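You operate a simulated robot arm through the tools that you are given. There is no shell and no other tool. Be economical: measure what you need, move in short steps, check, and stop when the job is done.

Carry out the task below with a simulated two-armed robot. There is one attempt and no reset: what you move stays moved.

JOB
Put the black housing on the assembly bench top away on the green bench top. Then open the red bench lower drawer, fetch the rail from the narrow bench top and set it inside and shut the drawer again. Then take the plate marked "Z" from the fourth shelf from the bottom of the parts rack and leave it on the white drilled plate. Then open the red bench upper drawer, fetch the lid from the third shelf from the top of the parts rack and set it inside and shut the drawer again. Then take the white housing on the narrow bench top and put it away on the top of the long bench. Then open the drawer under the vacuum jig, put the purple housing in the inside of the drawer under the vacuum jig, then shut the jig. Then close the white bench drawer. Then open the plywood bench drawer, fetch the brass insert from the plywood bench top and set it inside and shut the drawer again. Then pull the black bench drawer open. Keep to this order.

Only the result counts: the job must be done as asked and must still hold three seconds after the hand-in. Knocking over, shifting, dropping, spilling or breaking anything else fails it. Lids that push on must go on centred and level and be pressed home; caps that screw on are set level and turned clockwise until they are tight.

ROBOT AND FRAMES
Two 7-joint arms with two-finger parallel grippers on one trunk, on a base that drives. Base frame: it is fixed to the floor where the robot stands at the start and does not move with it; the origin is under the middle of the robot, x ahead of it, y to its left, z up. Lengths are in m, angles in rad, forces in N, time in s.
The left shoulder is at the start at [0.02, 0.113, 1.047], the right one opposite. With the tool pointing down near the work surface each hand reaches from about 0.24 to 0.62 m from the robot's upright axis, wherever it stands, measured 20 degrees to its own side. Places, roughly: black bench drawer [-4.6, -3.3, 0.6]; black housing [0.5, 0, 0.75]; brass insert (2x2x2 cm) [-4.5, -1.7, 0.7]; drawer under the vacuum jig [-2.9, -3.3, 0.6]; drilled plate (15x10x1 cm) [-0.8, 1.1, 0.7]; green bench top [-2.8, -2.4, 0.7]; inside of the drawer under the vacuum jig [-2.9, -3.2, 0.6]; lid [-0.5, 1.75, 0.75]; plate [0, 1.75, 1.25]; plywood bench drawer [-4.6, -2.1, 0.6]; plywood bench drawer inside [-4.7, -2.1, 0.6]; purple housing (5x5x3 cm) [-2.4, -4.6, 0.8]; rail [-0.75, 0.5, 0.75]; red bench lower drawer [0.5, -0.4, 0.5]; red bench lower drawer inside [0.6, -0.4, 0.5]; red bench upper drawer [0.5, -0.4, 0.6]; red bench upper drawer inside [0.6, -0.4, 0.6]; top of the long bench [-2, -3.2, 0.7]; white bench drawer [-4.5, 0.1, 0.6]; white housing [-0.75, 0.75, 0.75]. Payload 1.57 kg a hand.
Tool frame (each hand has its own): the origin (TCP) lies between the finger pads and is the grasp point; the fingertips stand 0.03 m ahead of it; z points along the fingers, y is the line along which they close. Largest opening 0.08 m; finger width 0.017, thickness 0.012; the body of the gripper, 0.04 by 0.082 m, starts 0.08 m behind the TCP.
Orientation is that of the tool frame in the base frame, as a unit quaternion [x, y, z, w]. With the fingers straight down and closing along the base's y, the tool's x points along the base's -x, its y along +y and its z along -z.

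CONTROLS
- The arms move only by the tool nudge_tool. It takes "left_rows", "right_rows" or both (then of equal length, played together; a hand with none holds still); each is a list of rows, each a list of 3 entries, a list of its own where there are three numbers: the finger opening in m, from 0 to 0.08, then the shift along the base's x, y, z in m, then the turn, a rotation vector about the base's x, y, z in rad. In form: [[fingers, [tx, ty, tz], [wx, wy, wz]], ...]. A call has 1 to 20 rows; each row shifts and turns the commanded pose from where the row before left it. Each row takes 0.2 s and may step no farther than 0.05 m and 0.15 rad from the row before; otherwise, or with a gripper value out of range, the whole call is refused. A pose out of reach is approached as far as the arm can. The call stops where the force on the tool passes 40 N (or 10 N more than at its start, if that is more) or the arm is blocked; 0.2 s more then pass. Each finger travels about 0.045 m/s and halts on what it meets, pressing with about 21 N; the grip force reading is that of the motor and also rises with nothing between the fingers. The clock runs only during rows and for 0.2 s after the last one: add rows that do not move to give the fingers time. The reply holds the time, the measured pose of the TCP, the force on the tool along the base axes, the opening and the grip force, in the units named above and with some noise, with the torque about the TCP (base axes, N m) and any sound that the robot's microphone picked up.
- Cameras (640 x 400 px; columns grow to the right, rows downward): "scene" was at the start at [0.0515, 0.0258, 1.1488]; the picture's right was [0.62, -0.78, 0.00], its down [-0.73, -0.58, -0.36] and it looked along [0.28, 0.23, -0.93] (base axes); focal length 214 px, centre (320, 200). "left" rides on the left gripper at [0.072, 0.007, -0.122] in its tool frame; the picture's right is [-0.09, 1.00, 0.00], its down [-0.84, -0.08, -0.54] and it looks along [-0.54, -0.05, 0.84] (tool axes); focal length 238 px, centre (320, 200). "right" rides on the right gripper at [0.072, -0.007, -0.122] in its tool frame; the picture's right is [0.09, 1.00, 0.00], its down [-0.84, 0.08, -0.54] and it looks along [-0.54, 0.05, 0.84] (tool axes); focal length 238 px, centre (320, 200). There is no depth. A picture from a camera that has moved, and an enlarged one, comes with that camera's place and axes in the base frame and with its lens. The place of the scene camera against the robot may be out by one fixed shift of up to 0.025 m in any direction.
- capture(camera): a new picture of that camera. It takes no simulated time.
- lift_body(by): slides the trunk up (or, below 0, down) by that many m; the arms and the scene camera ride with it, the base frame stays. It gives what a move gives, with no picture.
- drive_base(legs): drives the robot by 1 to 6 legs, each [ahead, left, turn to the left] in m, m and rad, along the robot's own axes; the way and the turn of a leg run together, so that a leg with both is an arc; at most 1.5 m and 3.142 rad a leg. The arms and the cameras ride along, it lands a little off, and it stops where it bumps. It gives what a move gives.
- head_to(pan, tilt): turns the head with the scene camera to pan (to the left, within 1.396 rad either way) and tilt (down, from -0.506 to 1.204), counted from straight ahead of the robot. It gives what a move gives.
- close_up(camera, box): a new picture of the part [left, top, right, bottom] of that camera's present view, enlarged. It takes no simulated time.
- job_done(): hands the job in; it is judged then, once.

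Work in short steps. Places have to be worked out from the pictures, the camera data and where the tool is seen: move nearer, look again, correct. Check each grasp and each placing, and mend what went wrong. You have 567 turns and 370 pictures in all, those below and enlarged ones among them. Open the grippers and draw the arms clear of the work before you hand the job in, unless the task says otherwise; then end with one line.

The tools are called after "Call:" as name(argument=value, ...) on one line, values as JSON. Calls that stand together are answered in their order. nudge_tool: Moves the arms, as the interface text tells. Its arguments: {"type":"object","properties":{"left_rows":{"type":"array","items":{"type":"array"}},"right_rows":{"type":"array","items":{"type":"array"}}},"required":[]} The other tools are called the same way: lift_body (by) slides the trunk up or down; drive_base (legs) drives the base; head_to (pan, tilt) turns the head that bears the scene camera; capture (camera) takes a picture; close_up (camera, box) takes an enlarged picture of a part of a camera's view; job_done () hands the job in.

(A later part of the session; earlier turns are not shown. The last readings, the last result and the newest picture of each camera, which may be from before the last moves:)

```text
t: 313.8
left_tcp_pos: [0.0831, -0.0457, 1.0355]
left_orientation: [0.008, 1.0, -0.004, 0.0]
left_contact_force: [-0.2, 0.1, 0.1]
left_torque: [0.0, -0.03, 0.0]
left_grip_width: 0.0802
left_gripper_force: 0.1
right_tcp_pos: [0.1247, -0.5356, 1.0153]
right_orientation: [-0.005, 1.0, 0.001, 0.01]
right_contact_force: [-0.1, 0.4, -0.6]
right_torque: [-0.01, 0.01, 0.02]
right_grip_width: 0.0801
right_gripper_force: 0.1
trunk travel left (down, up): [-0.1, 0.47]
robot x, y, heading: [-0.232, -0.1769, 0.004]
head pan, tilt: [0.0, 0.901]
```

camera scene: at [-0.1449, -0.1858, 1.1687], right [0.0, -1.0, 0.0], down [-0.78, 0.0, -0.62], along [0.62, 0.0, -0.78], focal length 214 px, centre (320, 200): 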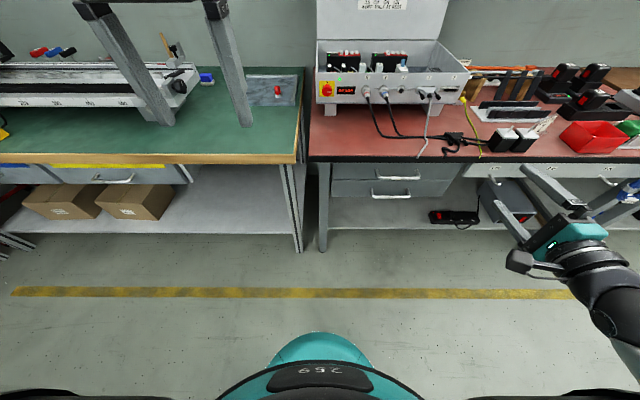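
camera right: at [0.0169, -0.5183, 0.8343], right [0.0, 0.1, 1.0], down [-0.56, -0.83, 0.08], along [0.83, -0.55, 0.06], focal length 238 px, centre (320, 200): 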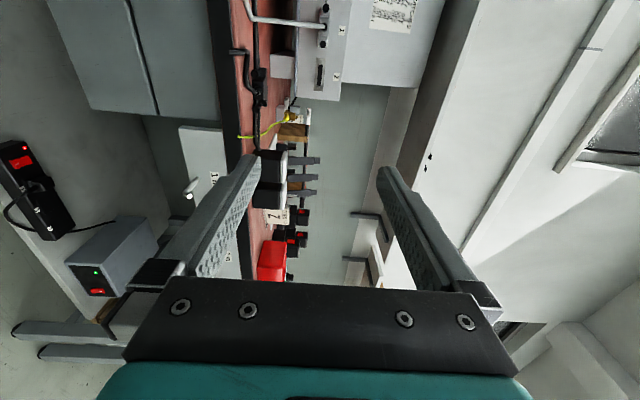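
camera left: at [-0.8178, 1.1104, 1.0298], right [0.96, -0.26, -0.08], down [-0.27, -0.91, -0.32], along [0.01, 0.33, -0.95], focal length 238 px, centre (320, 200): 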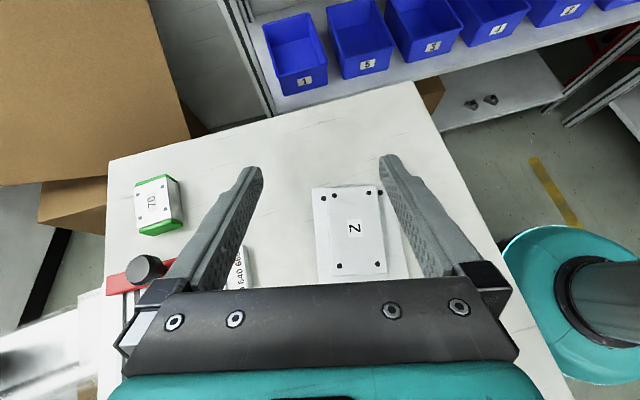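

Right arm at rest. Now drive to (-0.195, -0.61) and prepare the left hand (yaw -90, pitch -90).

Call:
drive_base(legs=[[0.03, -0.43, 0]])

Call:
nudge_tool(left_rows=[[0.08, [0, 0, 0], [0, 0, -0.144]], [0.08, [0, 0, 0], [0, 0, -0.144]], [0.08, [0, 0, 0], [0, 0, -0.144]], [0.08, [0, 0, 0], [0, 0, -0.144]], [0.08, [0, 0, 0], [0, 0, -0.144]], [0.08, [0, 0, 0], [0, 0, -0.144]], [0.08, [0, 0, 0], [0, 0, -0.144]], [0.08, [0, 0, 0], [0, 0, -0.144]], [0.08, [0, 0, 0], [0, 0, -0.144]], [0.08, [0, 0, 0], [0, 0, -0.144]], [0.08, [0, 0, 0], [0, 0, -0.143]]])

Call:
nudge_tool(left_rows=[[0.08, [0.005, 0, -0.025], [0, -0.143, 0]], [0.08, [0.005, 0, -0.025], [0, -0.143, 0]], [0.08, [0.005, 0, -0.025], [0, -0.143, 0]], [0.08, [0.005, 0, -0.025], [0, -0.143, 0]], [0.08, [0.005, 0, -0.025], [0, -0.143, 0]], [0.08, [0.005, 0, -0.025], [0, -0.143, 0]], [0.08, [0.005, 0, -0.025], [0, -0.143, 0]], [0.08, [0.005, 0, -0.025], [0, -0.143, 0]], [0.08, [0.005, 0, -0.025], [0, -0.143, 0]], [0.08, [0.005, 0, -0.025], [0, -0.143, 0]], [0.08, [0.005, 0, -0.025], [0, -0.143, 0]]])

Call:
capture(camera="left")

```text
t: 316.4
left_tcp_pos: [0.1135, -0.4711, 1.0348]
left_orientation: [0.01, 1.0, -0.004, 0.0]
left_contact_force: [-0.2, 0.5, 0.4]
left_torque: [0.03, -0.02, -0.01]
left_grip_width: 0.0799
left_gripper_force: 0.1
right_tcp_pos: [0.1514, -0.9621, 1.0159]
right_orientation: [-0.002, 1.0, 0.002, 0.009]
right_contact_force: [-0.3, -0.7, -0.3]
right_torque: [0.03, -0.02, -0.01]
right_grip_width: 0.0801
right_gripper_force: 0.1
trunk travel left (down, up): [-0.1, 0.47]
robot x, y, heading: [-0.2014, -0.6057, -0.004]
head pan, tilt: [0.0, 0.901]
```

```text
t: 318.8
left_tcp_pos: [0.1133, -0.4718, 1.034]
left_orientation: [0.719, 0.695, -0.003, -0.004]
left_contact_force: [-0.2, 0.2, -0.5]
left_torque: [0.03, 0.02, -0.02]
left_grip_width: 0.0799
left_gripper_force: 0.1
right_tcp_pos: [0.153, -0.961, 1.0153]
right_orientation: [-0.002, 1.0, 0.001, 0.01]
right_contact_force: [0.6, -0.1, -0.2]
right_torque: [0.01, 0.02, 0.0]
right_grip_width: 0.0799
right_gripper_force: 0.0
trunk travel left (down, up): [-0.1, 0.47]
robot x, y, heading: [-0.1979, -0.6029, -0.008]
head pan, tilt: [0.0, 0.901]
```

```text
t: 321.2
left_tcp_pos: [0.2268, -0.4877, 0.7649]
left_orientation: [0.51, 0.492, 0.507, 0.491]
left_contact_force: [0.2, 0.0, 0.1]
left_torque: [-0.01, 0.0, 0.02]
left_grip_width: 0.08
left_gripper_force: 0.2
left hand out of reach, approached as far as the arm can: row 4, 5, 6, 7
right_tcp_pos: [0.1525, -0.9618, 1.0164]
right_orientation: [-0.001, 1.0, 0.0, 0.01]
right_contact_force: [0.3, 0.9, -0.3]
right_torque: [0.0, 0.01, 0.01]
right_grip_width: 0.08
right_gripper_force: 0.0
trunk travel left (down, up): [-0.1, 0.47]
robot x, y, heading: [-0.197, -0.6002, -0.005]
head pan, tilt: [0.0, 0.901]
```

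```text
253 pictures are left
camera left: at [0.1054, -0.4153, 0.7742], right [0.01, -0.12, 0.99], down [-0.54, -0.83, -0.1], along [0.84, -0.54, -0.07], focal length 238 px, centre (320, 200)
```

left: 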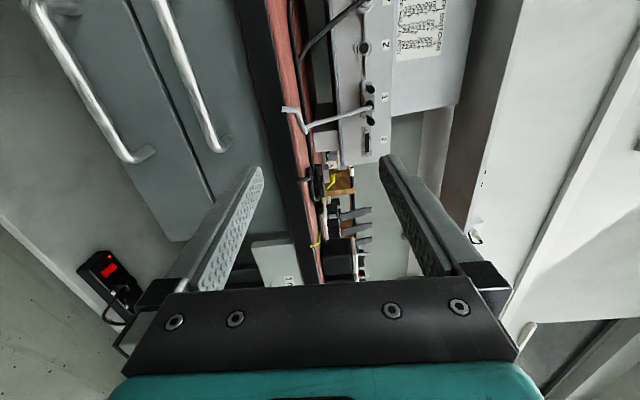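

The left arm repeats well. I'll lower to z≈0.661, y≈-0.43 with fingers 5 cm open and look.

Call:
nudge_tool(left_rows=[[0.05, [0, 0.02, -0.035], [0, 0, 0.01]], [0.05, [0, 0.02, -0.035], [0, 0, 0.01]], [0.05, [0, 0.018, -0.034], [0, 0, 0.01]], [0.05, [0, 0, 0], [0, 0, 0]]])

Call:
capture(camera="left")

```text
t: 322.2
left_tcp_pos: [0.2266, -0.4285, 0.6641]
left_orientation: [0.501, 0.501, 0.514, 0.483]
left_contact_force: [0.6, 0.6, 0.7]
left_torque: [0.01, 0.01, 0.01]
left_grip_width: 0.0502
left_gripper_force: 0.0
right_tcp_pos: [0.1531, -0.96, 1.0153]
right_orientation: [-0.001, 1.0, 0.001, 0.01]
right_contact_force: [0.2, 1.2, 0.2]
right_torque: [0.04, 0.02, 0.01]
right_grip_width: 0.0801
right_gripper_force: 0.0
trunk travel left (down, up): [-0.1, 0.47]
robot x, y, heading: [-0.1958, -0.6, -0.007]
head pan, tilt: [0.0, 0.901]
```

```text
252 pictures are left
camera left: at [0.1034, -0.3613, 0.6733], right [0.01, -0.12, 0.99], down [-0.52, -0.85, -0.1], along [0.86, -0.51, -0.07], focal length 238 px, centre (320, 200)
```

left: 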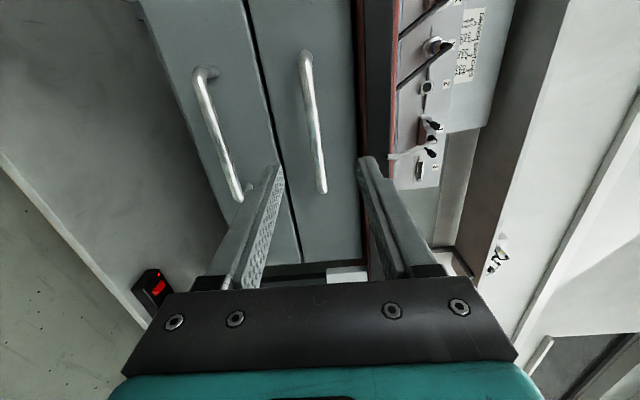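

The upper bar is at z≈0.658. I'll advance 9 cm and close on it.

Call:
nudge_tool(left_rows=[[0.05, [0.035, 0, -0.005], [0, 0, 0]], [0.05, [0.035, 0, 0], [0, 0, 0]], [0.05, [0.022, 0, 0], [0, 0, 0]], [0.05, [0, 0, 0], [0, 0, 0]]])

Call:
capture(camera="left")

```text
t: 323.2
left_tcp_pos: [0.3188, -0.4293, 0.6579]
left_orientation: [0.502, 0.5, 0.514, 0.483]
left_contact_force: [-0.8, -0.7, -0.1]
left_torque: [-0.02, 0.03, 0.0]
left_grip_width: 0.0502
left_gripper_force: 0.1
right_tcp_pos: [0.1535, -0.9608, 1.0167]
right_orientation: [-0.003, 1.0, 0.002, 0.01]
right_contact_force: [-0.1, 1.1, -0.2]
right_torque: [-0.01, -0.02, -0.01]
right_grip_width: 0.0804
right_gripper_force: 0.0
trunk travel left (down, up): [-0.1, 0.47]
robot x, y, heading: [-0.202, -0.601, -0.003]
head pan, tilt: [0.0, 0.901]
```

```text
251 pictures are left
camera left: at [0.1954, -0.3615, 0.6669], right [0.01, -0.12, 0.99], down [-0.52, -0.85, -0.1], along [0.86, -0.51, -0.07], focal length 238 px, centre (320, 200)
```

left: 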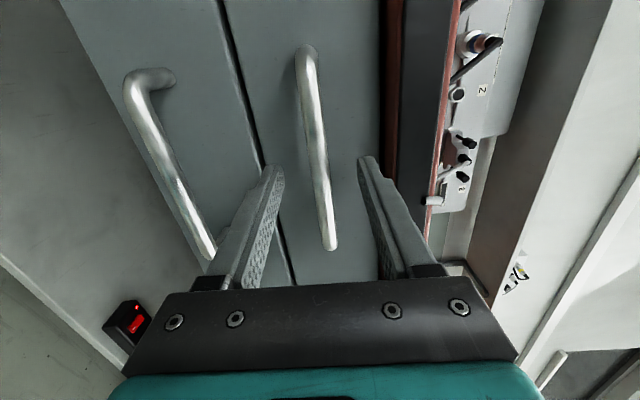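

Bar between the fingers. I'll close and pull by backing the base 6 cm.

Call:
nudge_tool(left_rows=[[0.0, [0.004, 0, 0], [0, 0, 0]], [0.0, [0, 0, 0], [0, 0, 0]], [0.0, [0, 0, 0], [0, 0, 0]], [0.0, [0, 0, 0], [0, 0, 0]]])

Call:
drive_base(legs=[[-0.06, 0, 0]])

Call:
nudge_tool(left_rows=[[0.0, [-0.02, 0, 0], [0, 0, 0]], [0.0, [-0.02, 0, 0], [0, 0, 0]], [0.0, [-0.02, 0, 0], [0, 0, 0]], [0.0, [-0.02, 0, 0], [0, 0, 0]], [0.0, [-0.015, 0, 0], [0, 0, 0]]])

Call:
capture(camera="scene")

```text
t: 324.2
left_tcp_pos: [0.3226, -0.429, 0.6591]
left_orientation: [0.502, 0.501, 0.514, 0.483]
left_contact_force: [-0.6, 1.4, 2.1]
left_torque: [-0.45, -0.07, -0.13]
left_grip_width: 0.0121
left_gripper_force: 29.0
right_tcp_pos: [0.1526, -0.9609, 1.017]
right_orientation: [-0.001, 1.0, 0.001, 0.01]
right_contact_force: [0.7, 0.0, 0.2]
right_torque: [0.0, -0.01, 0.04]
right_grip_width: 0.08
right_gripper_force: 0.0
trunk travel left (down, up): [-0.1, 0.47]
robot x, y, heading: [-0.1966, -0.6, -0.004]
head pan, tilt: [0.0, 0.901]
```

```text
t: 325.2
left_tcp_pos: [0.2643, -0.4287, 0.6578]
left_orientation: [0.502, 0.501, 0.514, 0.483]
left_contact_force: [-0.8, 1.0, 4.8]
left_torque: [-0.53, 0.01, 0.03]
left_grip_width: 0.0122
left_gripper_force: 29.1
right_tcp_pos: [0.094, -0.9608, 1.0159]
right_orientation: [-0.002, 1.0, 0.002, 0.01]
right_contact_force: [0.0, 0.0, 0.8]
right_torque: [0.02, 0.01, 0.02]
right_grip_width: 0.0798
right_gripper_force: 0.0
trunk travel left (down, up): [-0.1, 0.47]
robot x, y, heading: [-0.2567, -0.6016, 0.004]
head pan, tilt: [0.0, 0.901]
```

```text
t: 326.4
left_tcp_pos: [0.1685, -0.4286, 0.6581]
left_orientation: [0.501, 0.499, 0.516, 0.483]
left_contact_force: [-0.5, 5.9, 6.8]
left_torque: [-0.49, -0.11, -0.54]
left_grip_width: 0.0121
left_gripper_force: 29.4
right_tcp_pos: [0.0936, -0.9599, 1.0159]
right_orientation: [-0.002, 1.0, 0.002, 0.009]
right_contact_force: [-0.6, 0.9, 0.4]
right_torque: [0.01, 0.02, -0.04]
right_grip_width: 0.0799
right_gripper_force: 0.1
trunk travel left (down, up): [-0.1, 0.47]
robot x, y, heading: [-0.2585, -0.6008, -0.001]
head pan, tilt: [0.0, 0.901]
```

```text
250 pictures are left
camera scene: at [-0.1745, -0.6094, 1.1687], right [0.0, -1.0, 0.0], down [-0.78, 0.0, -0.62], along [0.62, 0.0, -0.78], focal length 214 px, centre (320, 200)
```

scene: 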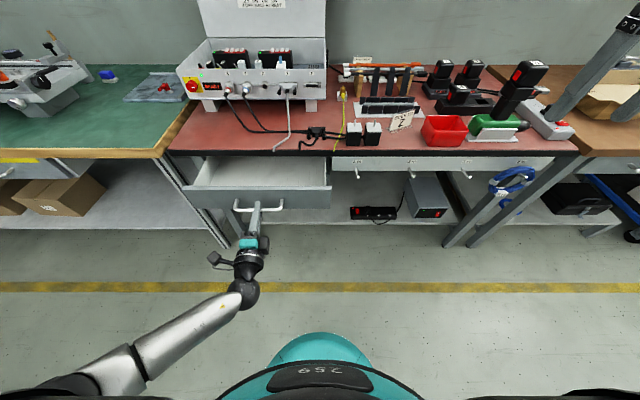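

The drawer is out 15.5 cm; I'll pull a few more centimetres with base and arm.

Call:
drive_base(legs=[[-0.03, 0, 0]])

Call:
nudge_tool(left_rows=[[0.0, [-0.015, 0, 0], [0, 0, 0]], [0.0, [-0.012, 0, 0], [0, 0, 0]], [0.05, [0, 0, 0], [0, 0, 0]], [0.05, [0, 0, 0], [0, 0, 0]], [0.05, [0, 0, 0], [0, 0, 0]], [0.05, [0, 0, 0], [0, 0, 0]]])

Call:
capture(camera="left")

```text
t: 327.2
left_tcp_pos: [0.1395, -0.4284, 0.6592]
left_orientation: [0.501, 0.5, 0.515, 0.483]
left_contact_force: [-0.8, 9.6, 11.4]
left_torque: [-0.49, -0.15, 0.04]
left_grip_width: 0.0122
left_gripper_force: 29.5
right_tcp_pos: [0.0656, -0.9599, 1.0168]
right_orientation: [-0.001, 1.0, 0.001, 0.01]
right_contact_force: [-0.1, 0.4, -0.3]
right_torque: [-0.03, -0.02, 0.01]
right_grip_width: 0.08
right_gripper_force: 0.1
trunk travel left (down, up): [-0.1, 0.47]
robot x, y, heading: [-0.2875, -0.5994, -0.007]
head pan, tilt: [0.0, 0.901]
```

```text
t: 328.6
left_tcp_pos: [0.1141, -0.4281, 0.6578]
left_orientation: [0.501, 0.5, 0.516, 0.483]
left_contact_force: [0.1, 0.1, 0.2]
left_torque: [0.01, 0.0, 0.01]
left_grip_width: 0.0499
left_gripper_force: 0.1
right_tcp_pos: [0.0662, -0.96, 1.0148]
right_orientation: [-0.001, 1.0, 0.001, 0.01]
right_contact_force: [0.5, 0.3, 0.2]
right_torque: [-0.04, 0.01, 0.01]
right_grip_width: 0.0801
right_gripper_force: 0.0
trunk travel left (down, up): [-0.1, 0.47]
robot x, y, heading: [-0.286, -0.5998, 0.003]
head pan, tilt: [0.0, 0.901]
```

```text
249 pictures are left
camera left: at [-0.0107, -0.3613, 0.6664], right [0.01, -0.12, 0.99], down [-0.51, -0.85, -0.1], along [0.86, -0.51, -0.07], focal length 238 px, centre (320, 200)
```

left: 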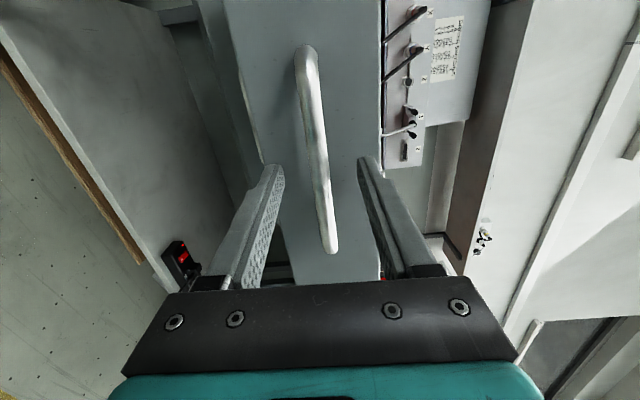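

Opened ~21 cm. To disengage, I'll slide the open fingers sideways off the bar's end (toward -y), then rise and pitch up.

Call:
drive_base(legs=[[0, -0.13, 0]])

Call:
nudge_tool(left_rows=[[0.05, [0, 0, 0.05], [0, 0, 0]], [0.05, [0, 0, 0.05], [0, 0, 0]], [0.08, [0, 0, 0.03], [0, 0.143, 0]], [0.08, [0, 0, 0.03], [0, 0.143, 0]], [0.08, [0, 0, 0.03], [0, 0.143, 0]], [0.08, [0, 0, 0.03], [0, 0.143, 0]], [0.08, [0, 0, 0.02], [0, 0.143, 0]], [0.08, [0, 0, 0.02], [0, 0.143, 0]], [0.08, [0, 0, 0.02], [0, 0.143, 0]], [0.08, [0, 0, 0.02], [0, 0.143, 0]], [0.08, [0, 0, 0.02], [0, 0.143, 0]], [0.08, [0, 0, 0.02], [0, 0.143, 0]], [0.08, [0, 0, 0.02], [0, 0.143, 0]]])

Call:
nudge_tool(left_rows=[[0.08, [0, 0, 0], [0, 0, 0.143]], [0.08, [0, 0, 0], [0, 0, 0.143]], [0.08, [0, 0, 0], [0, 0, 0.143]], [0.08, [0, 0, 0], [0, 0, 0.143]], [0.08, [0, 0, 0], [0, 0, 0.143]], [0.08, [0, 0, 0], [0, 0, 0.143]], [0.08, [0, 0, 0], [0, 0, 0.143]], [0.08, [0, 0, 0], [0, 0, 0.143]], [0.08, [0, 0, 0], [0, 0, 0.143]], [0.08, [0, 0, 0], [0, 0, 0.143]], [0.08, [0, 0, 0], [0, 0, 0.143]]])

Call:
capture(camera="scene")

```text
t: 329.9
left_tcp_pos: [0.1131, -0.5565, 0.6582]
left_orientation: [0.5, 0.501, 0.517, 0.482]
left_contact_force: [0.0, -0.1, 0.3]
left_torque: [0.03, 0.01, 0.0]
left_grip_width: 0.0499
left_gripper_force: 0.1
right_tcp_pos: [0.0639, -1.0876, 1.0159]
right_orientation: [-0.002, 1.0, 0.001, 0.01]
right_contact_force: [-0.1, -0.4, 0.9]
right_torque: [0.0, 0.0, -0.01]
right_grip_width: 0.0801
right_gripper_force: 0.1
trunk travel left (down, up): [-0.1, 0.47]
robot x, y, heading: [-0.2838, -0.727, -0.004]
head pan, tilt: [0.0, 0.901]
```

```text
t: 332.7
left_tcp_pos: [0.1305, -0.5568, 1.011]
left_orientation: [0.718, 0.696, 0.01, -0.015]
left_contact_force: [-0.4, 0.0, 0.0]
left_torque: [0.01, 0.02, 0.03]
left_grip_width: 0.0802
left_gripper_force: 0.1
left hand out of reach, approached as far as the arm can: row 5, 6
right_tcp_pos: [0.0653, -1.0878, 1.0156]
right_orientation: [-0.003, 1.0, 0.001, 0.01]
right_contact_force: [0.4, -0.2, -0.4]
right_torque: [-0.02, 0.01, 0.0]
right_grip_width: 0.0799
right_gripper_force: 0.0
trunk travel left (down, up): [-0.1, 0.47]
robot x, y, heading: [-0.2832, -0.7321, -0.001]
head pan, tilt: [0.0, 0.901]
```

```text
t: 335.1
left_tcp_pos: [0.1294, -0.5583, 1.0107]
left_orientation: [0.014, 1.0, -0.003, -0.017]
left_contact_force: [0.6, 0.3, -0.4]
left_torque: [0.0, -0.03, -0.02]
left_grip_width: 0.0798
left_gripper_force: 0.1
right_tcp_pos: [0.0642, -1.0878, 1.0155]
right_orientation: [-0.002, 1.0, 0.001, 0.009]
right_contact_force: [0.5, -0.1, -1.3]
right_torque: [0.03, 0.0, -0.02]
right_grip_width: 0.0802
right_gripper_force: 0.1
trunk travel left (down, up): [-0.1, 0.47]
robot x, y, heading: [-0.287, -0.7314, -0.003]
head pan, tilt: [0.0, 0.901]
```

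```text
248 pictures are left
camera scene: at [-0.2032, -0.7369, 1.1686], right [0.0, -1.0, 0.0], down [-0.78, 0.0, -0.62], along [0.62, 0.0, -0.78], focal length 214 px, centre (320, 200)
```

scene: 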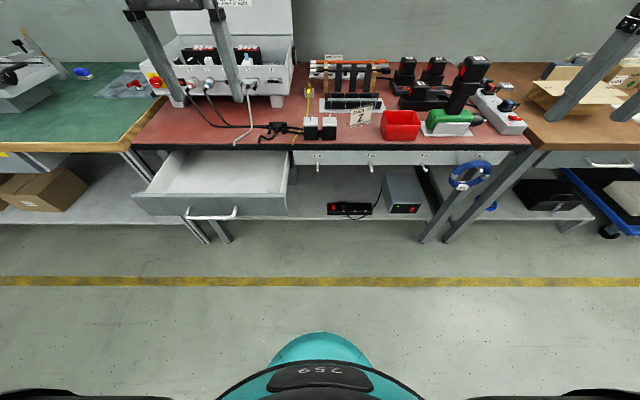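

The upper drawer stands open and empty. Now to the rack: drive back north, turn to face it, and look for the lid.

Call:
drive_base(legs=[[0, 0.75, 0], [0, 0, 1.57], [0.8, 0, 0]])

Call:
head_to(pan=0.15, tilt=0.35)

Call:
capture(camera="scene")

Call:
capture(camera="left")

```text
t: 346.7
left_tcp_pos: [-0.4276, 1.2167, 1.0112]
left_orientation: [-0.69, 0.723, -0.014, -0.011]
left_contact_force: [-0.2, 0.5, 0.1]
left_torque: [0.02, -0.02, -0.01]
left_grip_width: 0.0799
left_gripper_force: 0.0
right_tcp_pos: [0.1022, 1.1448, 1.017]
right_orientation: [-0.702, 0.712, 0.008, 0.006]
right_contact_force: [-0.6, -0.1, -0.7]
right_torque: [-0.02, -0.02, 0.01]
right_grip_width: 0.0798
right_gripper_force: 0.1
trunk travel left (down, up): [-0.1, 0.47]
robot x, y, heading: [-0.2635, 0.7976, 1.543]
head pan, tilt: [0.0, 0.901]
```

```text
t: 347.7
left_tcp_pos: [-0.4258, 1.2162, 1.0103]
left_orientation: [-0.69, 0.724, -0.014, -0.011]
left_contact_force: [-0.9, -0.4, 0.2]
left_torque: [-0.02, 0.02, -0.01]
left_grip_width: 0.08
left_gripper_force: 0.2
right_tcp_pos: [0.1018, 1.1439, 1.0153]
right_orientation: [-0.704, 0.71, 0.007, 0.006]
right_contact_force: [0.2, -0.3, -0.6]
right_torque: [-0.01, 0.03, -0.01]
right_grip_width: 0.0801
right_gripper_force: 0.1
trunk travel left (down, up): [-0.1, 0.47]
robot x, y, heading: [-0.2628, 0.7967, 1.555]
head pan, tilt: [0.15, 0.351]
```

```text
247 pictures are left
camera scene: at [-0.2779, 0.8917, 1.2161], right [0.99, 0.13, 0.0], down [0.05, -0.34, -0.94], along [-0.12, 0.93, -0.34], focal length 214 px, centre (320, 200)
```

scene: 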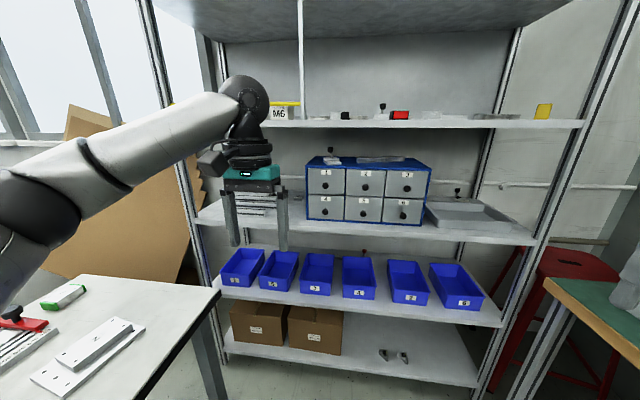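

```text
246 pictures are left
camera left: at [-0.4375, 1.1491, 1.1349], right [-0.99, 0.14, -0.01], down [0.12, 0.85, 0.51], along [0.08, 0.51, -0.86], focal length 238 px, centre (320, 200)
```

left: 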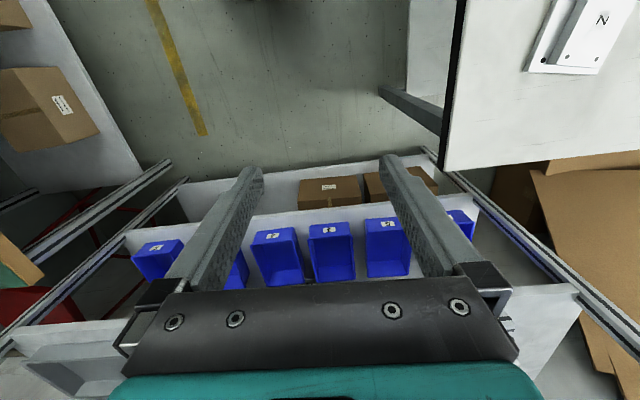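

The left hand hides that spot. I'll move it outward and look at the shelf.

Call:
nudge_tool(left_rows=[[0.08, [-0.04, -0.03, 0], [0, 0, 0]], [0.08, [-0.04, -0.03, 0], [0, 0, 0]], [0.08, [-0.04, -0.03, 0], [0, 0, 0]], [0.08, [-0.04, -0.02, 0], [0, 0, 0]]])

Call:
close_up(camera="scene", box=[180, 140, 340, 240])

```text
t: 348.7
left_tcp_pos: [-0.5884, 1.105, 1.0132]
left_orientation: [-0.689, 0.724, -0.015, -0.01]
left_contact_force: [-0.6, -0.1, -1.0]
left_torque: [-0.01, -0.01, 0.01]
left_grip_width: 0.0801
left_gripper_force: 0.1
right_tcp_pos: [0.1018, 1.1434, 1.0152]
right_orientation: [-0.703, 0.711, 0.006, 0.006]
right_contact_force: [-0.5, 0.0, -0.2]
right_torque: [0.04, -0.01, -0.02]
right_grip_width: 0.08
right_gripper_force: 0.1
trunk travel left (down, up): [-0.1, 0.47]
robot x, y, heading: [-0.2632, 0.7969, 1.549]
head pan, tilt: [0.15, 0.351]
```

```text
4.00 times, centred on (260, 190) of scene
camera zoom: at [-0.2782, 0.8913, 1.2162], right [0.99, 0.13, 0.0], down [0.05, -0.34, -0.94], along [-0.12, 0.93, -0.34], focal length 858 px, centre (560, 240)
```

zoom: 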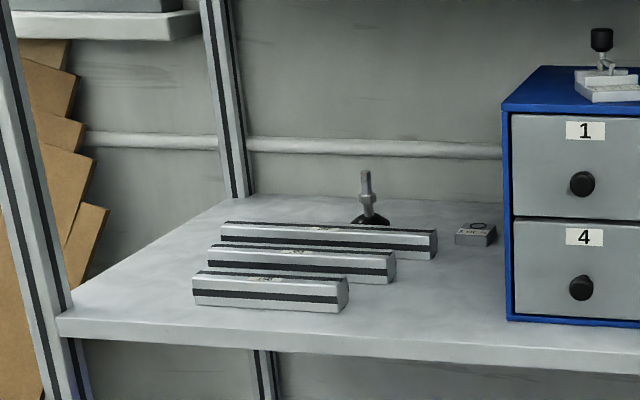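

A small dark grey piece sits left of the drawer cabinet. I'll enlarge it.

Call:
close_up(camera="scene", box=[282, 184, 314, 204])

Call:
lift_body(by=0.1)

Call:
close_up(camera="scene", box=[220, 180, 340, 255])

```text
16.00 times, centred on (298, 194) of scene
camera zoom: at [-0.2782, 0.8913, 1.2162], right [0.99, 0.13, 0.0], down [0.05, -0.34, -0.94], along [-0.12, 0.93, -0.34], focal length 3432 px, centre (672, 296)
```

zoom: 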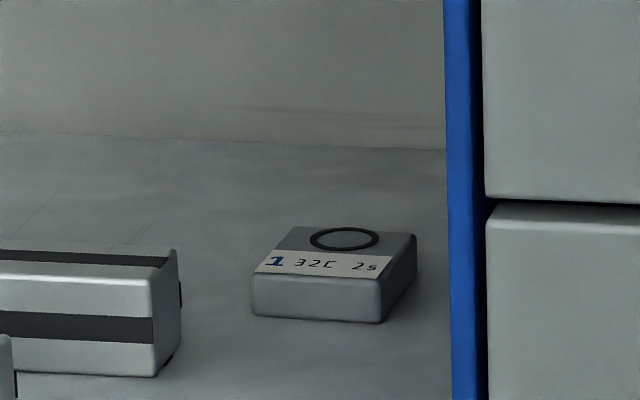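

```text
t: 350.0
left_tcp_pos: [-0.5879, 1.1052, 1.1135]
left_orientation: [-0.69, 0.724, -0.014, -0.01]
left_contact_force: [0.0, -0.4, 0.3]
left_torque: [0.02, 0.01, 0.01]
left_grip_width: 0.0798
left_gripper_force: 0.2
right_tcp_pos: [0.1017, 1.1441, 1.1151]
right_orientation: [-0.703, 0.711, 0.008, 0.006]
right_contact_force: [0.3, 0.8, -0.2]
right_torque: [0.0, -0.04, -0.02]
right_grip_width: 0.08
right_gripper_force: 0.1
trunk travel left (down, up): [-0.2, 0.37]
robot x, y, heading: [-0.2633, 0.8025, 1.551]
head pan, tilt: [0.15, 0.351]
```

```text
5.33 times, centred on (280, 218) of scene
camera zoom: at [-0.2779, 0.8918, 1.3161], right [0.99, 0.13, 0.0], down [0.05, -0.34, -0.94], along [-0.12, 0.93, -0.34], focal length 1144 px, centre (533, 107)
```

zoom: 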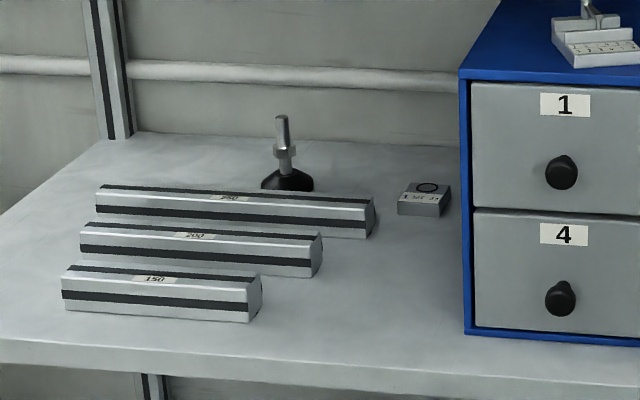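

The lid is a small piece (~3.5 x 3.5 x 1.1 cm) at about (-0.483, 1.764), shelf z≈0.885. A natural forward-pitched grasp closing along x suits. I'll draw the right hand back and pitch the left hand forward by 0.9 rad.

Call:
nudge_tool(left_rows=[[0.08, [0.03, 0.01, 0], [0.13, 0, 0]], [0.08, [0.03, 0.01, 0], [0.13, 0, 0]], [0.08, [0.03, 0.01, 0], [0.13, 0, 0]], [0.08, [0.03, 0.01, 0], [0.13, 0, 0]], [0.08, [0.03, 0.01, 0], [0.13, 0, 0]], [0.08, [0, 0.01, 0], [0.13, 0, 0]], [0.08, [0, 0.01, 0], [0.12, 0, 0]], [0.08, [0, 0, 0], [0, 0, -0.05]]], right_rows=[[0.08, [0, -0.02, 0], [0, 0, 0]], [0.08, [0, -0.02, 0], [0, 0, 0]], [0.08, [0, -0.02, 0], [0, 0, 0]], [0.08, [0, -0.02, 0], [0, 0, 0]], [0.08, [0, -0.02, 0], [0, 0, 0]], [0.08, [0, 0, 0], [0, 0, 0]], [0.08, [0, 0, 0], [0, 0, 0]], [0.08, [0, 0, 0], [0, 0, 0]]])

Call:
capture(camera="scene")

Call:
capture(camera="left")

```text
t: 351.8
left_tcp_pos: [-0.4366, 1.1832, 1.1185]
left_orientation: [-0.609, 0.673, 0.296, 0.299]
left_contact_force: [0.2, 0.6, 0.9]
left_torque: [0.01, -0.01, 0.0]
left_grip_width: 0.0798
left_gripper_force: 0.0
left hand out of reach, approached as far as the arm can: row 7
right_tcp_pos: [0.1006, 1.0438, 1.1155]
right_orientation: [-0.703, 0.712, 0.007, 0.007]
right_contact_force: [-0.2, 1.2, 0.2]
right_torque: [-0.01, 0.0, -0.03]
right_grip_width: 0.08
right_gripper_force: 0.0
trunk travel left (down, up): [-0.2, 0.37]
robot x, y, heading: [-0.2687, 0.8002, 1.551]
head pan, tilt: [0.15, 0.351]
```

```text
242 pictures are left
camera scene: at [-0.278, 0.8916, 1.3162], right [0.99, 0.13, 0.0], down [0.05, -0.34, -0.94], along [-0.12, 0.93, -0.34], focal length 214 px, centre (320, 200)
```

scene: 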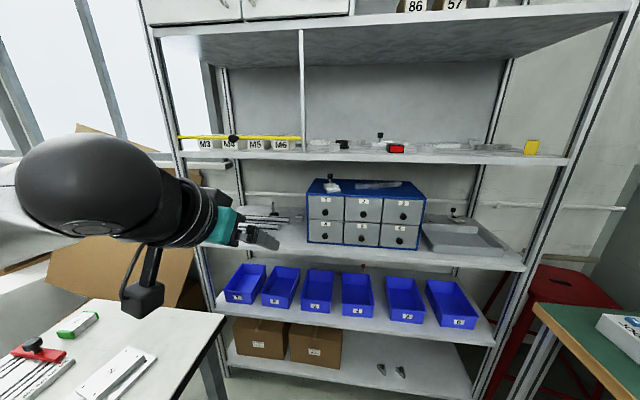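

```text
241 pictures are left
camera left: at [-0.4548, 1.0448, 1.1419], right [-0.98, 0.14, 0.1], down [0.12, 0.12, 0.99], along [0.13, 0.98, -0.13], focal length 238 px, centre (320, 200)
```

left: 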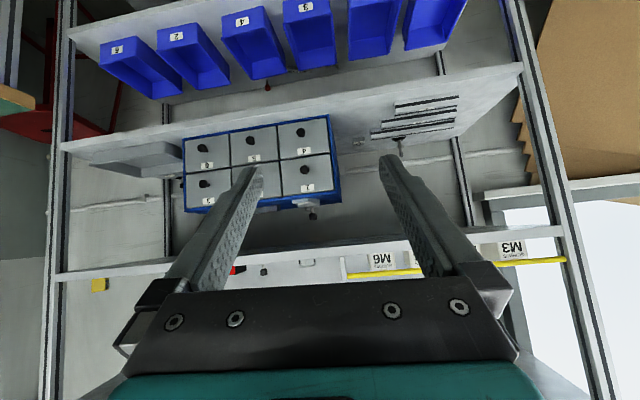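

Good posture. I'll correct a small yaw, lower the trunk 0.16 m and drive toward the shelf.

Call:
nudge_tool(left_rows=[[0.06, [0, 0, 0], [0, 0, 0.04]], [0.06, [0, 0, 0], [0, 0, 0.043]], [0.06, [0, 0, 0], [0, 0, 0]]])

Call:
lift_body(by=-0.16)

Call:
drive_base(legs=[[0.3, 0.05, 0.02]])

Call:
capture(camera="left")

Call:
capture(camera="scene")

```text
t: 352.6
left_tcp_pos: [-0.4364, 1.1831, 1.1178]
left_orientation: [-0.637, 0.647, 0.307, 0.285]
left_contact_force: [0.4, 0.6, -0.5]
left_torque: [0.04, 0.04, -0.01]
left_grip_width: 0.06
left_gripper_force: 0.1
right_tcp_pos: [0.1022, 1.0442, 1.1161]
right_orientation: [-0.702, 0.712, 0.007, 0.005]
right_contact_force: [-0.3, -0.1, 0.0]
right_torque: [0.01, 0.0, 0.05]
right_grip_width: 0.0801
right_gripper_force: 0.1
trunk travel left (down, up): [-0.2, 0.37]
robot x, y, heading: [-0.2667, 0.7996, 1.552]
head pan, tilt: [0.15, 0.351]
```

```text
t: 354.4
left_tcp_pos: [-0.4386, 1.1823, 0.9579]
left_orientation: [-0.636, 0.647, 0.307, 0.286]
left_contact_force: [-0.4, 0.0, 0.2]
left_torque: [0.01, 0.0, -0.03]
left_grip_width: 0.06
left_gripper_force: 0.1
right_tcp_pos: [0.1025, 1.0438, 0.9564]
right_orientation: [-0.702, 0.712, 0.007, 0.007]
right_contact_force: [0.2, 0.0, 0.3]
right_torque: [0.03, -0.01, -0.01]
right_grip_width: 0.08
right_gripper_force: 0.2
trunk travel left (down, up): [-0.04, 0.53]
robot x, y, heading: [-0.264, 0.799, 1.551]
head pan, tilt: [0.15, 0.351]
```

```text
t: 356.5
left_tcp_pos: [-0.4939, 1.4803, 0.9589]
left_orientation: [0.643, -0.641, -0.31, -0.282]
left_contact_force: [0.3, 0.5, 0.5]
left_torque: [0.0, 0.03, -0.02]
left_grip_width: 0.0601
left_gripper_force: 0.1
right_tcp_pos: [0.0479, 1.3529, 0.9573]
right_orientation: [0.71, -0.704, -0.008, -0.007]
right_contact_force: [0.8, 0.8, -0.1]
right_torque: [-0.03, 0.01, 0.03]
right_grip_width: 0.08
right_gripper_force: 0.1
trunk travel left (down, up): [-0.04, 0.53]
robot x, y, heading: [-0.3123, 1.1011, 1.573]
head pan, tilt: [0.15, 0.351]
```

```text
240 pictures are left
camera left: at [-0.496, 1.3412, 0.982], right [-0.99, 0.04, 0.1], down [0.11, 0.13, 0.99], along [0.03, 0.99, -0.14], focal length 238 px, centre (320, 200)
```

left: 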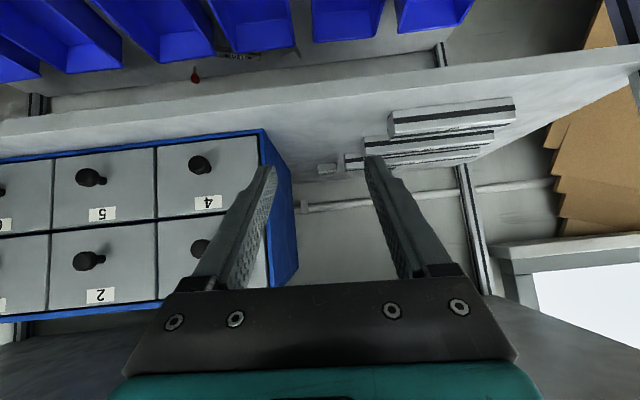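

```text
239 pictures are left
camera scene: at [-0.3276, 1.1924, 1.1562], right [0.99, 0.15, 0.0], down [0.05, -0.34, -0.94], along [-0.14, 0.93, -0.34], focal length 214 px, centre (320, 200)
```

scene: 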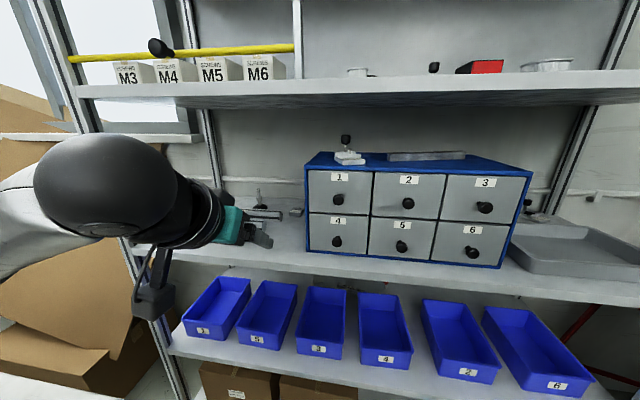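

I see the lid beyond the rails' ends. I'll enlarge the left view to measure it.

Call:
close_up(camera="left", box=[260, 130, 420, 230])

Call:
close_up(camera="scene", box=[220, 170, 340, 245])

```text
4.00 times, centred on (340, 180) of left
camera zoom: at [-0.496, 1.3412, 0.982], right [-0.99, 0.04, 0.1], down [0.11, 0.13, 0.99], along [0.03, 0.99, -0.14], focal length 953 px, centre (240, 280)
```

zoom: 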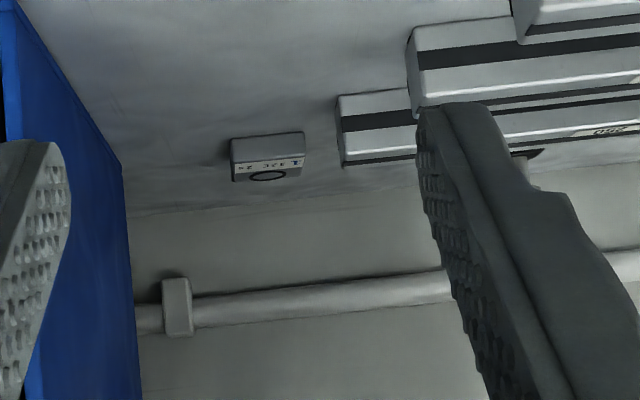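

```text
5.33 times, centred on (280, 208) of scene
camera zoom: at [-0.3276, 1.1924, 1.1562], right [0.99, 0.15, 0.0], down [0.05, -0.34, -0.94], along [-0.14, 0.93, -0.34], focal length 1144 px, centre (533, 160)
```

zoom: 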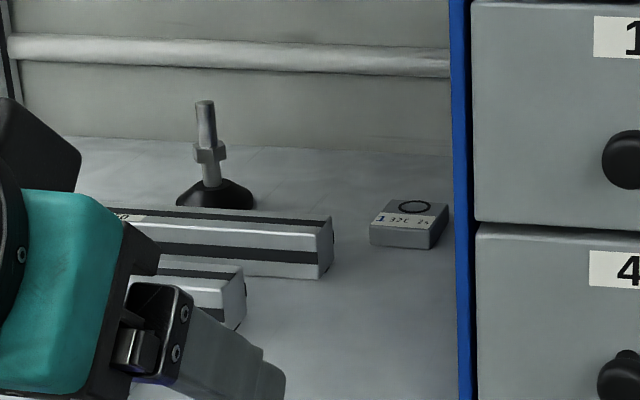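

I'll advance the hand 12 cm at this height (clear of rails and cabinet) to measure the lid from nearer.

Call:
nudge_tool(left_rows=[[0.06, [0, 0.04, 0], [0, 0, 0]], [0.06, [0, 0.04, 0], [0, 0, 0]], [0.06, [0, 0.04, 0], [0, 0, 0]], [0.06, [0, 0, 0], [0, 0, 0]]])

Call:
capture(camera="left")

Call:
capture(camera="scene")

```text
t: 357.5
left_tcp_pos: [-0.4945, 1.6016, 0.9581]
left_orientation: [0.643, -0.641, -0.31, -0.282]
left_contact_force: [-0.1, 0.5, 0.0]
left_torque: [0.0, 0.02, 0.03]
left_grip_width: 0.0603
left_gripper_force: 0.0
right_tcp_pos: [0.0499, 1.3519, 0.9556]
right_orientation: [0.71, -0.704, -0.008, -0.005]
right_contact_force: [-0.4, 0.9, 0.4]
right_torque: [0.01, -0.01, 0.0]
right_grip_width: 0.0802
right_gripper_force: 0.1
trunk travel left (down, up): [-0.04, 0.53]
robot x, y, heading: [-0.313, 1.0982, 1.573]
head pan, tilt: [0.15, 0.351]
```

```text
236 pictures are left
camera left: at [-0.4971, 1.462, 0.9821], right [-0.99, 0.04, 0.1], down [0.11, 0.13, 0.99], along [0.03, 0.99, -0.14], focal length 238 px, centre (320, 200)
```

left: 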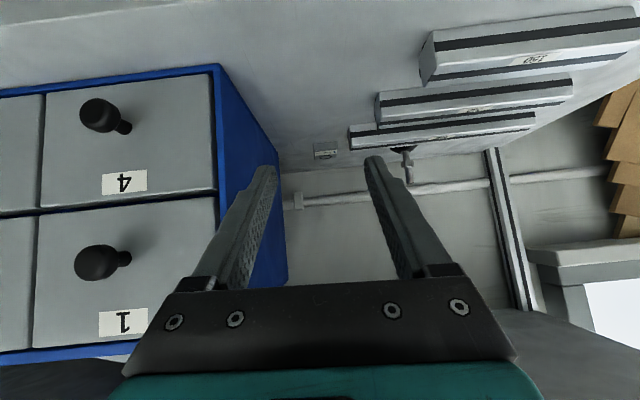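

```text
235 pictures are left
camera scene: at [-0.3276, 1.1925, 1.1562], right [0.99, 0.15, 0.0], down [0.05, -0.34, -0.94], along [-0.14, 0.93, -0.34], focal length 214 px, centre (320, 200)
```

scene: 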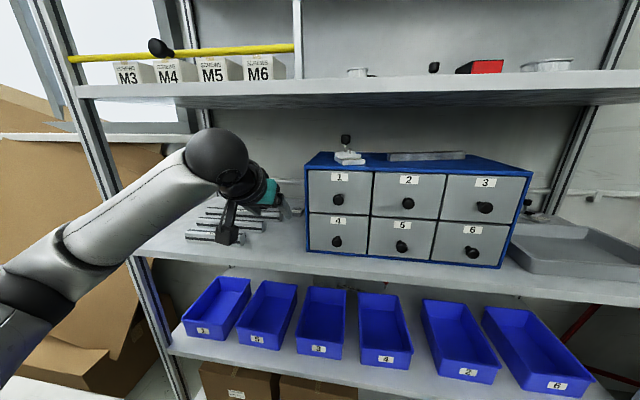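

Zooming on the lid in this nearer view.

Call:
close_up(camera="left", box=[285, 125, 365, 175])

```text
8.00 times, centred on (325, 150) of left
camera zoom: at [-0.4971, 1.462, 0.9821], right [-0.99, 0.04, 0.1], down [0.11, 0.13, 0.99], along [0.03, 0.99, -0.14], focal length 1907 px, centre (280, 600)
```

zoom: 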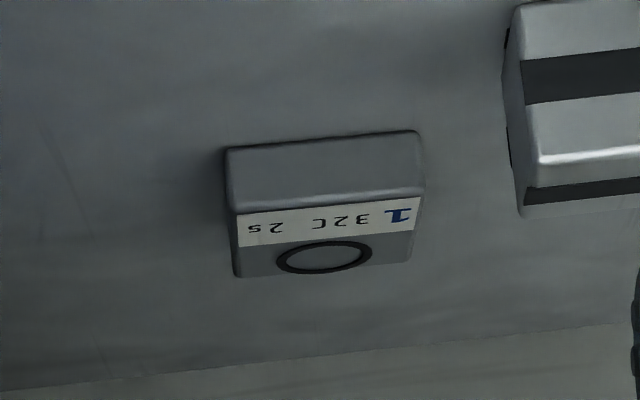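

Triangulating: the shelf is at z≈0.845 and the lid centre near (-0.507, 1.85), about 4 x 4 x 1.3 cm, aligned with x. I'll drive 0.1 m closer and advance the arm.

Call:
drive_base(legs=[[0.1, 0.012, 0]])

Call:
nudge_tool(left_rows=[[0.06, [0, 0.04, -0.005], [0, 0, 0]], [0.06, [0, 0.03, -0.005], [0, 0, 0]], [0.06, [0, 0, 0], [0, 0, 0]]])

Call:
close_up(camera="left", box=[240, 80, 400, 180])

Call:
capture(camera="scene")

```text
t: 358.7
left_tcp_pos: [-0.5058, 1.6997, 0.958]
left_orientation: [0.643, -0.641, -0.31, -0.282]
left_contact_force: [0.6, 0.5, -1.3]
left_torque: [0.0, 0.02, 0.0]
left_grip_width: 0.0601
left_gripper_force: 0.0
right_tcp_pos: [0.0371, 1.4519, 0.956]
right_orientation: [0.71, -0.704, -0.007, -0.006]
right_contact_force: [-0.2, 0.4, -0.2]
right_torque: [-0.01, 0.01, -0.01]
right_grip_width: 0.0798
right_gripper_force: 0.0
trunk travel left (down, up): [-0.04, 0.53]
robot x, y, heading: [-0.3221, 1.1965, 1.573]
head pan, tilt: [0.15, 0.351]
```

```text
t: 359.5
left_tcp_pos: [-0.5071, 1.7701, 0.9474]
left_orientation: [0.643, -0.641, -0.31, -0.282]
left_contact_force: [0.8, 0.0, -1.1]
left_torque: [0.04, -0.02, 0.0]
left_grip_width: 0.0599
left_gripper_force: 0.0
right_tcp_pos: [0.0359, 1.4517, 0.9559]
right_orientation: [0.71, -0.704, -0.008, -0.006]
right_contact_force: [0.4, 0.2, 0.0]
right_torque: [-0.02, 0.02, -0.02]
right_grip_width: 0.0801
right_gripper_force: 0.0
trunk travel left (down, up): [-0.04, 0.53]
robot x, y, heading: [-0.323, 1.2002, 1.576]
head pan, tilt: [0.15, 0.351]
```

```text
4.00 times, centred on (320, 130) of left
camera zoom: at [-0.5094, 1.6304, 0.971], right [-0.99, 0.04, 0.1], down [0.11, 0.13, 0.99], along [0.03, 0.99, -0.14], focal length 953 px, centre (320, 480)
```

zoom: 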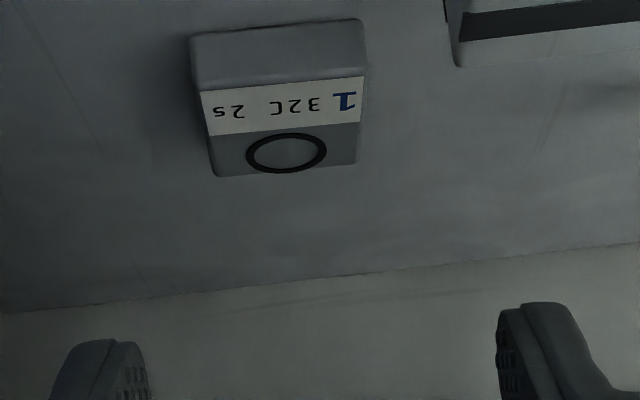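

```text
232 pictures are left
camera scene: at [-0.3398, 1.292, 1.1562], right [0.99, 0.15, 0.0], down [0.05, -0.34, -0.94], along [-0.14, 0.93, -0.34], focal length 214 px, centre (320, 200)
```

scene: 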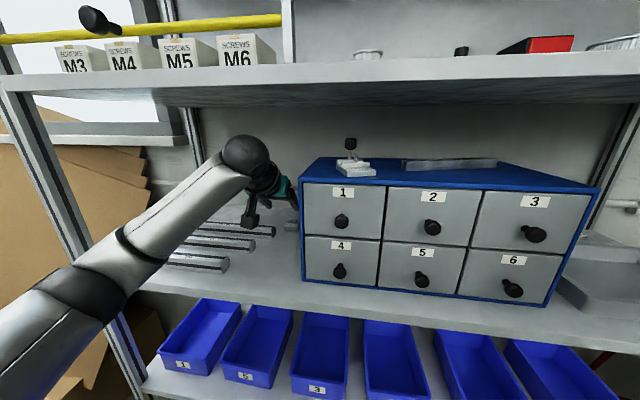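

Refined: lid centre ≈(-0.503, 1.856), shelf z≈0.836. I'll go forward to y 1.836 above it, then descend.

Call:
nudge_tool(left_rows=[[0.058, [0.004, 0.035, -0.005], [0, 0, 0]], [0.058, [0, 0.031, -0.01], [0, 0, 0]], [0.058, [0, 0, -0.02], [0, 0, 0]], [0.058, [0, 0, -0.02], [0, 0, 0]], [0.058, [0, 0, 0], [0, 0, 0]]])

Call:
capture(camera="left")

```text
t: 360.7
left_tcp_pos: [-0.5008, 1.8364, 0.8939]
left_orientation: [0.643, -0.641, -0.31, -0.283]
left_contact_force: [-1.0, 0.4, -0.2]
left_torque: [0.02, -0.02, 0.02]
left_grip_width: 0.0578
left_gripper_force: 0.0
right_tcp_pos: [0.0363, 1.4519, 0.9552]
right_orientation: [0.71, -0.704, -0.008, -0.006]
right_contact_force: [0.5, -0.5, 0.3]
right_torque: [0.02, -0.02, -0.01]
right_grip_width: 0.0798
right_gripper_force: 0.0
trunk travel left (down, up): [-0.04, 0.53]
robot x, y, heading: [-0.3237, 1.1997, 1.57]
head pan, tilt: [0.15, 0.351]
```

```text
231 pictures are left
camera left: at [-0.5042, 1.6972, 0.917], right [-0.99, 0.04, 0.1], down [0.11, 0.13, 0.99], along [0.03, 0.99, -0.14], focal length 238 px, centre (320, 200)
```

left: 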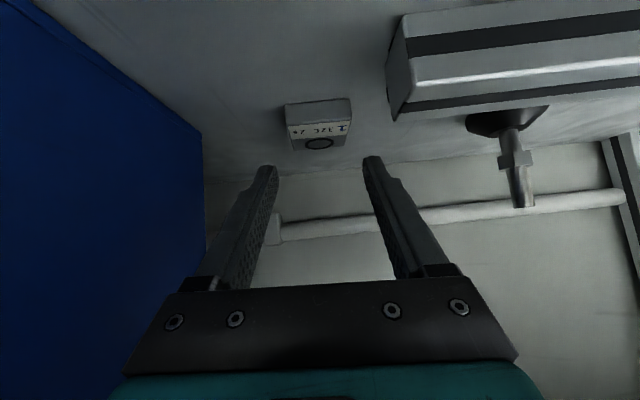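

Lid is centred between the fingers. Descending to just above the shelf.

Call:
nudge_tool(left_rows=[[0.058, [0, 0, -0.012], [0, 0, 0]], [0.058, [0, 0, -0.01], [0, 0, 0]], [0.058, [0, 0, 0], [0, 0, 0]]])

Call:
capture(camera="left")

```text
t: 361.5
left_tcp_pos: [-0.5012, 1.8368, 0.8704]
left_orientation: [0.643, -0.641, -0.31, -0.283]
left_contact_force: [-0.1, -0.9, -0.2]
left_torque: [0.01, 0.0, -0.01]
left_grip_width: 0.0581
left_gripper_force: 0.1
right_tcp_pos: [0.0378, 1.4509, 0.9555]
right_orientation: [0.71, -0.704, -0.007, -0.007]
right_contact_force: [0.0, -0.7, 0.2]
right_torque: [0.02, -0.02, 0.04]
right_grip_width: 0.0798
right_gripper_force: 0.2
trunk travel left (down, up): [-0.04, 0.53]
robot x, y, heading: [-0.3245, 1.1957, 1.577]
head pan, tilt: [0.15, 0.351]
```

```text
230 pictures are left
camera left: at [-0.5046, 1.697, 0.8953], right [-0.99, 0.04, 0.1], down [0.11, 0.13, 0.99], along [0.03, 0.99, -0.14], focal length 238 px, centre (320, 200)
```

left: 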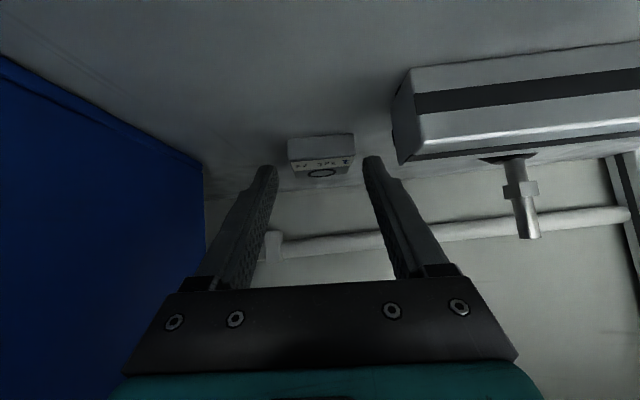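

Lowering a few more millimetres while watching the force.

Call:
nudge_tool(left_rows=[[0.058, [0, 0.004, -0.004], [0, 0, 0]], [0.058, [0, 0.003, -0.003], [0, 0, 0]], [0.058, [0, 0, 0], [0, 0, 0]]])

Call:
nudge_tool(left_rows=[[0.058, [0, 0, -0.003], [0, 0, 0]], [0.058, [0, 0, -0.003], [0, 0, 0]], [0.058, [0, 0, 0], [0, 0, 0]]])

```text
t: 362.3
left_tcp_pos: [-0.5028, 1.8433, 0.8658]
left_orientation: [0.643, -0.64, -0.311, -0.284]
left_contact_force: [-0.2, -4.6, 7.5]
left_torque: [0.01, -0.25, -0.14]
left_grip_width: 0.0573
left_gripper_force: 0.0
right_tcp_pos: [0.038, 1.4515, 0.9569]
right_orientation: [0.71, -0.704, -0.008, -0.007]
right_contact_force: [-0.2, -0.7, -1.0]
right_torque: [-0.02, -0.03, -0.03]
right_grip_width: 0.08
right_gripper_force: 0.0
trunk travel left (down, up): [-0.04, 0.53]
robot x, y, heading: [-0.3195, 1.1975, 1.571]
head pan, tilt: [0.15, 0.351]
```

```text
t: 363.1
left_tcp_pos: [-0.501, 1.8432, 0.866]
left_orientation: [0.64, -0.639, -0.314, -0.288]
left_contact_force: [-1.3, -7.4, 26.6]
left_torque: [0.28, -0.8, -0.06]
left_grip_width: 0.0559
left_gripper_force: 0.1
right_tcp_pos: [0.0368, 1.4492, 0.9545]
right_orientation: [0.711, -0.704, -0.009, -0.008]
right_contact_force: [-0.4, 1.0, 0.4]
right_torque: [0.01, 0.02, 0.04]
right_grip_width: 0.08
right_gripper_force: 0.0
trunk travel left (down, up): [-0.04, 0.53]
robot x, y, heading: [-0.3232, 1.1996, 1.575]
head pan, tilt: [0.15, 0.351]
```

Shelf contact at 0.866. I'll rise 5 mm and close on the lid.

Call:
nudge_tool(left_rows=[[0.058, [0, 0, 0.006], [0, 0, 0]], [0.02, [0, 0, 0], [0, 0, 0]], [0.02, [0, 0, 0], [0, 0, 0]], [0.02, [0, 0, 0], [0, 0, 0]], [0.02, [0, 0, 0], [0, 0, 0]]])

Call:
capture(camera="left")

```text
t: 364.3
left_tcp_pos: [-0.5012, 1.8431, 0.867]
left_orientation: [0.642, -0.641, -0.311, -0.284]
left_contact_force: [7.0, -0.9, 14.7]
left_torque: [0.23, -0.48, -0.14]
left_grip_width: 0.0389
left_gripper_force: 20.7
right_tcp_pos: [0.0382, 1.4513, 0.9561]
right_orientation: [0.71, -0.704, -0.008, -0.006]
right_contact_force: [-0.2, -0.2, -0.8]
right_torque: [-0.03, 0.02, 0.01]
right_grip_width: 0.08
right_gripper_force: 0.1
trunk travel left (down, up): [-0.04, 0.53]
robot x, y, heading: [-0.3268, 1.1987, 1.567]
head pan, tilt: [0.15, 0.351]
```

```text
229 pictures are left
camera left: at [-0.5039, 1.7039, 0.89], right [-0.99, 0.04, 0.1], down [0.11, 0.13, 0.99], along [0.03, 0.99, -0.13], focal length 238 px, centre (320, 200)
```

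left: 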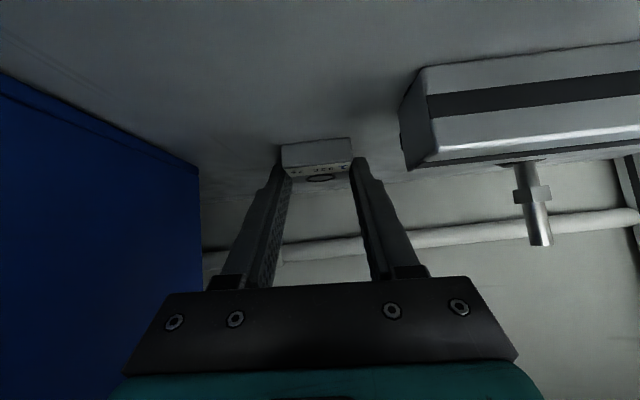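

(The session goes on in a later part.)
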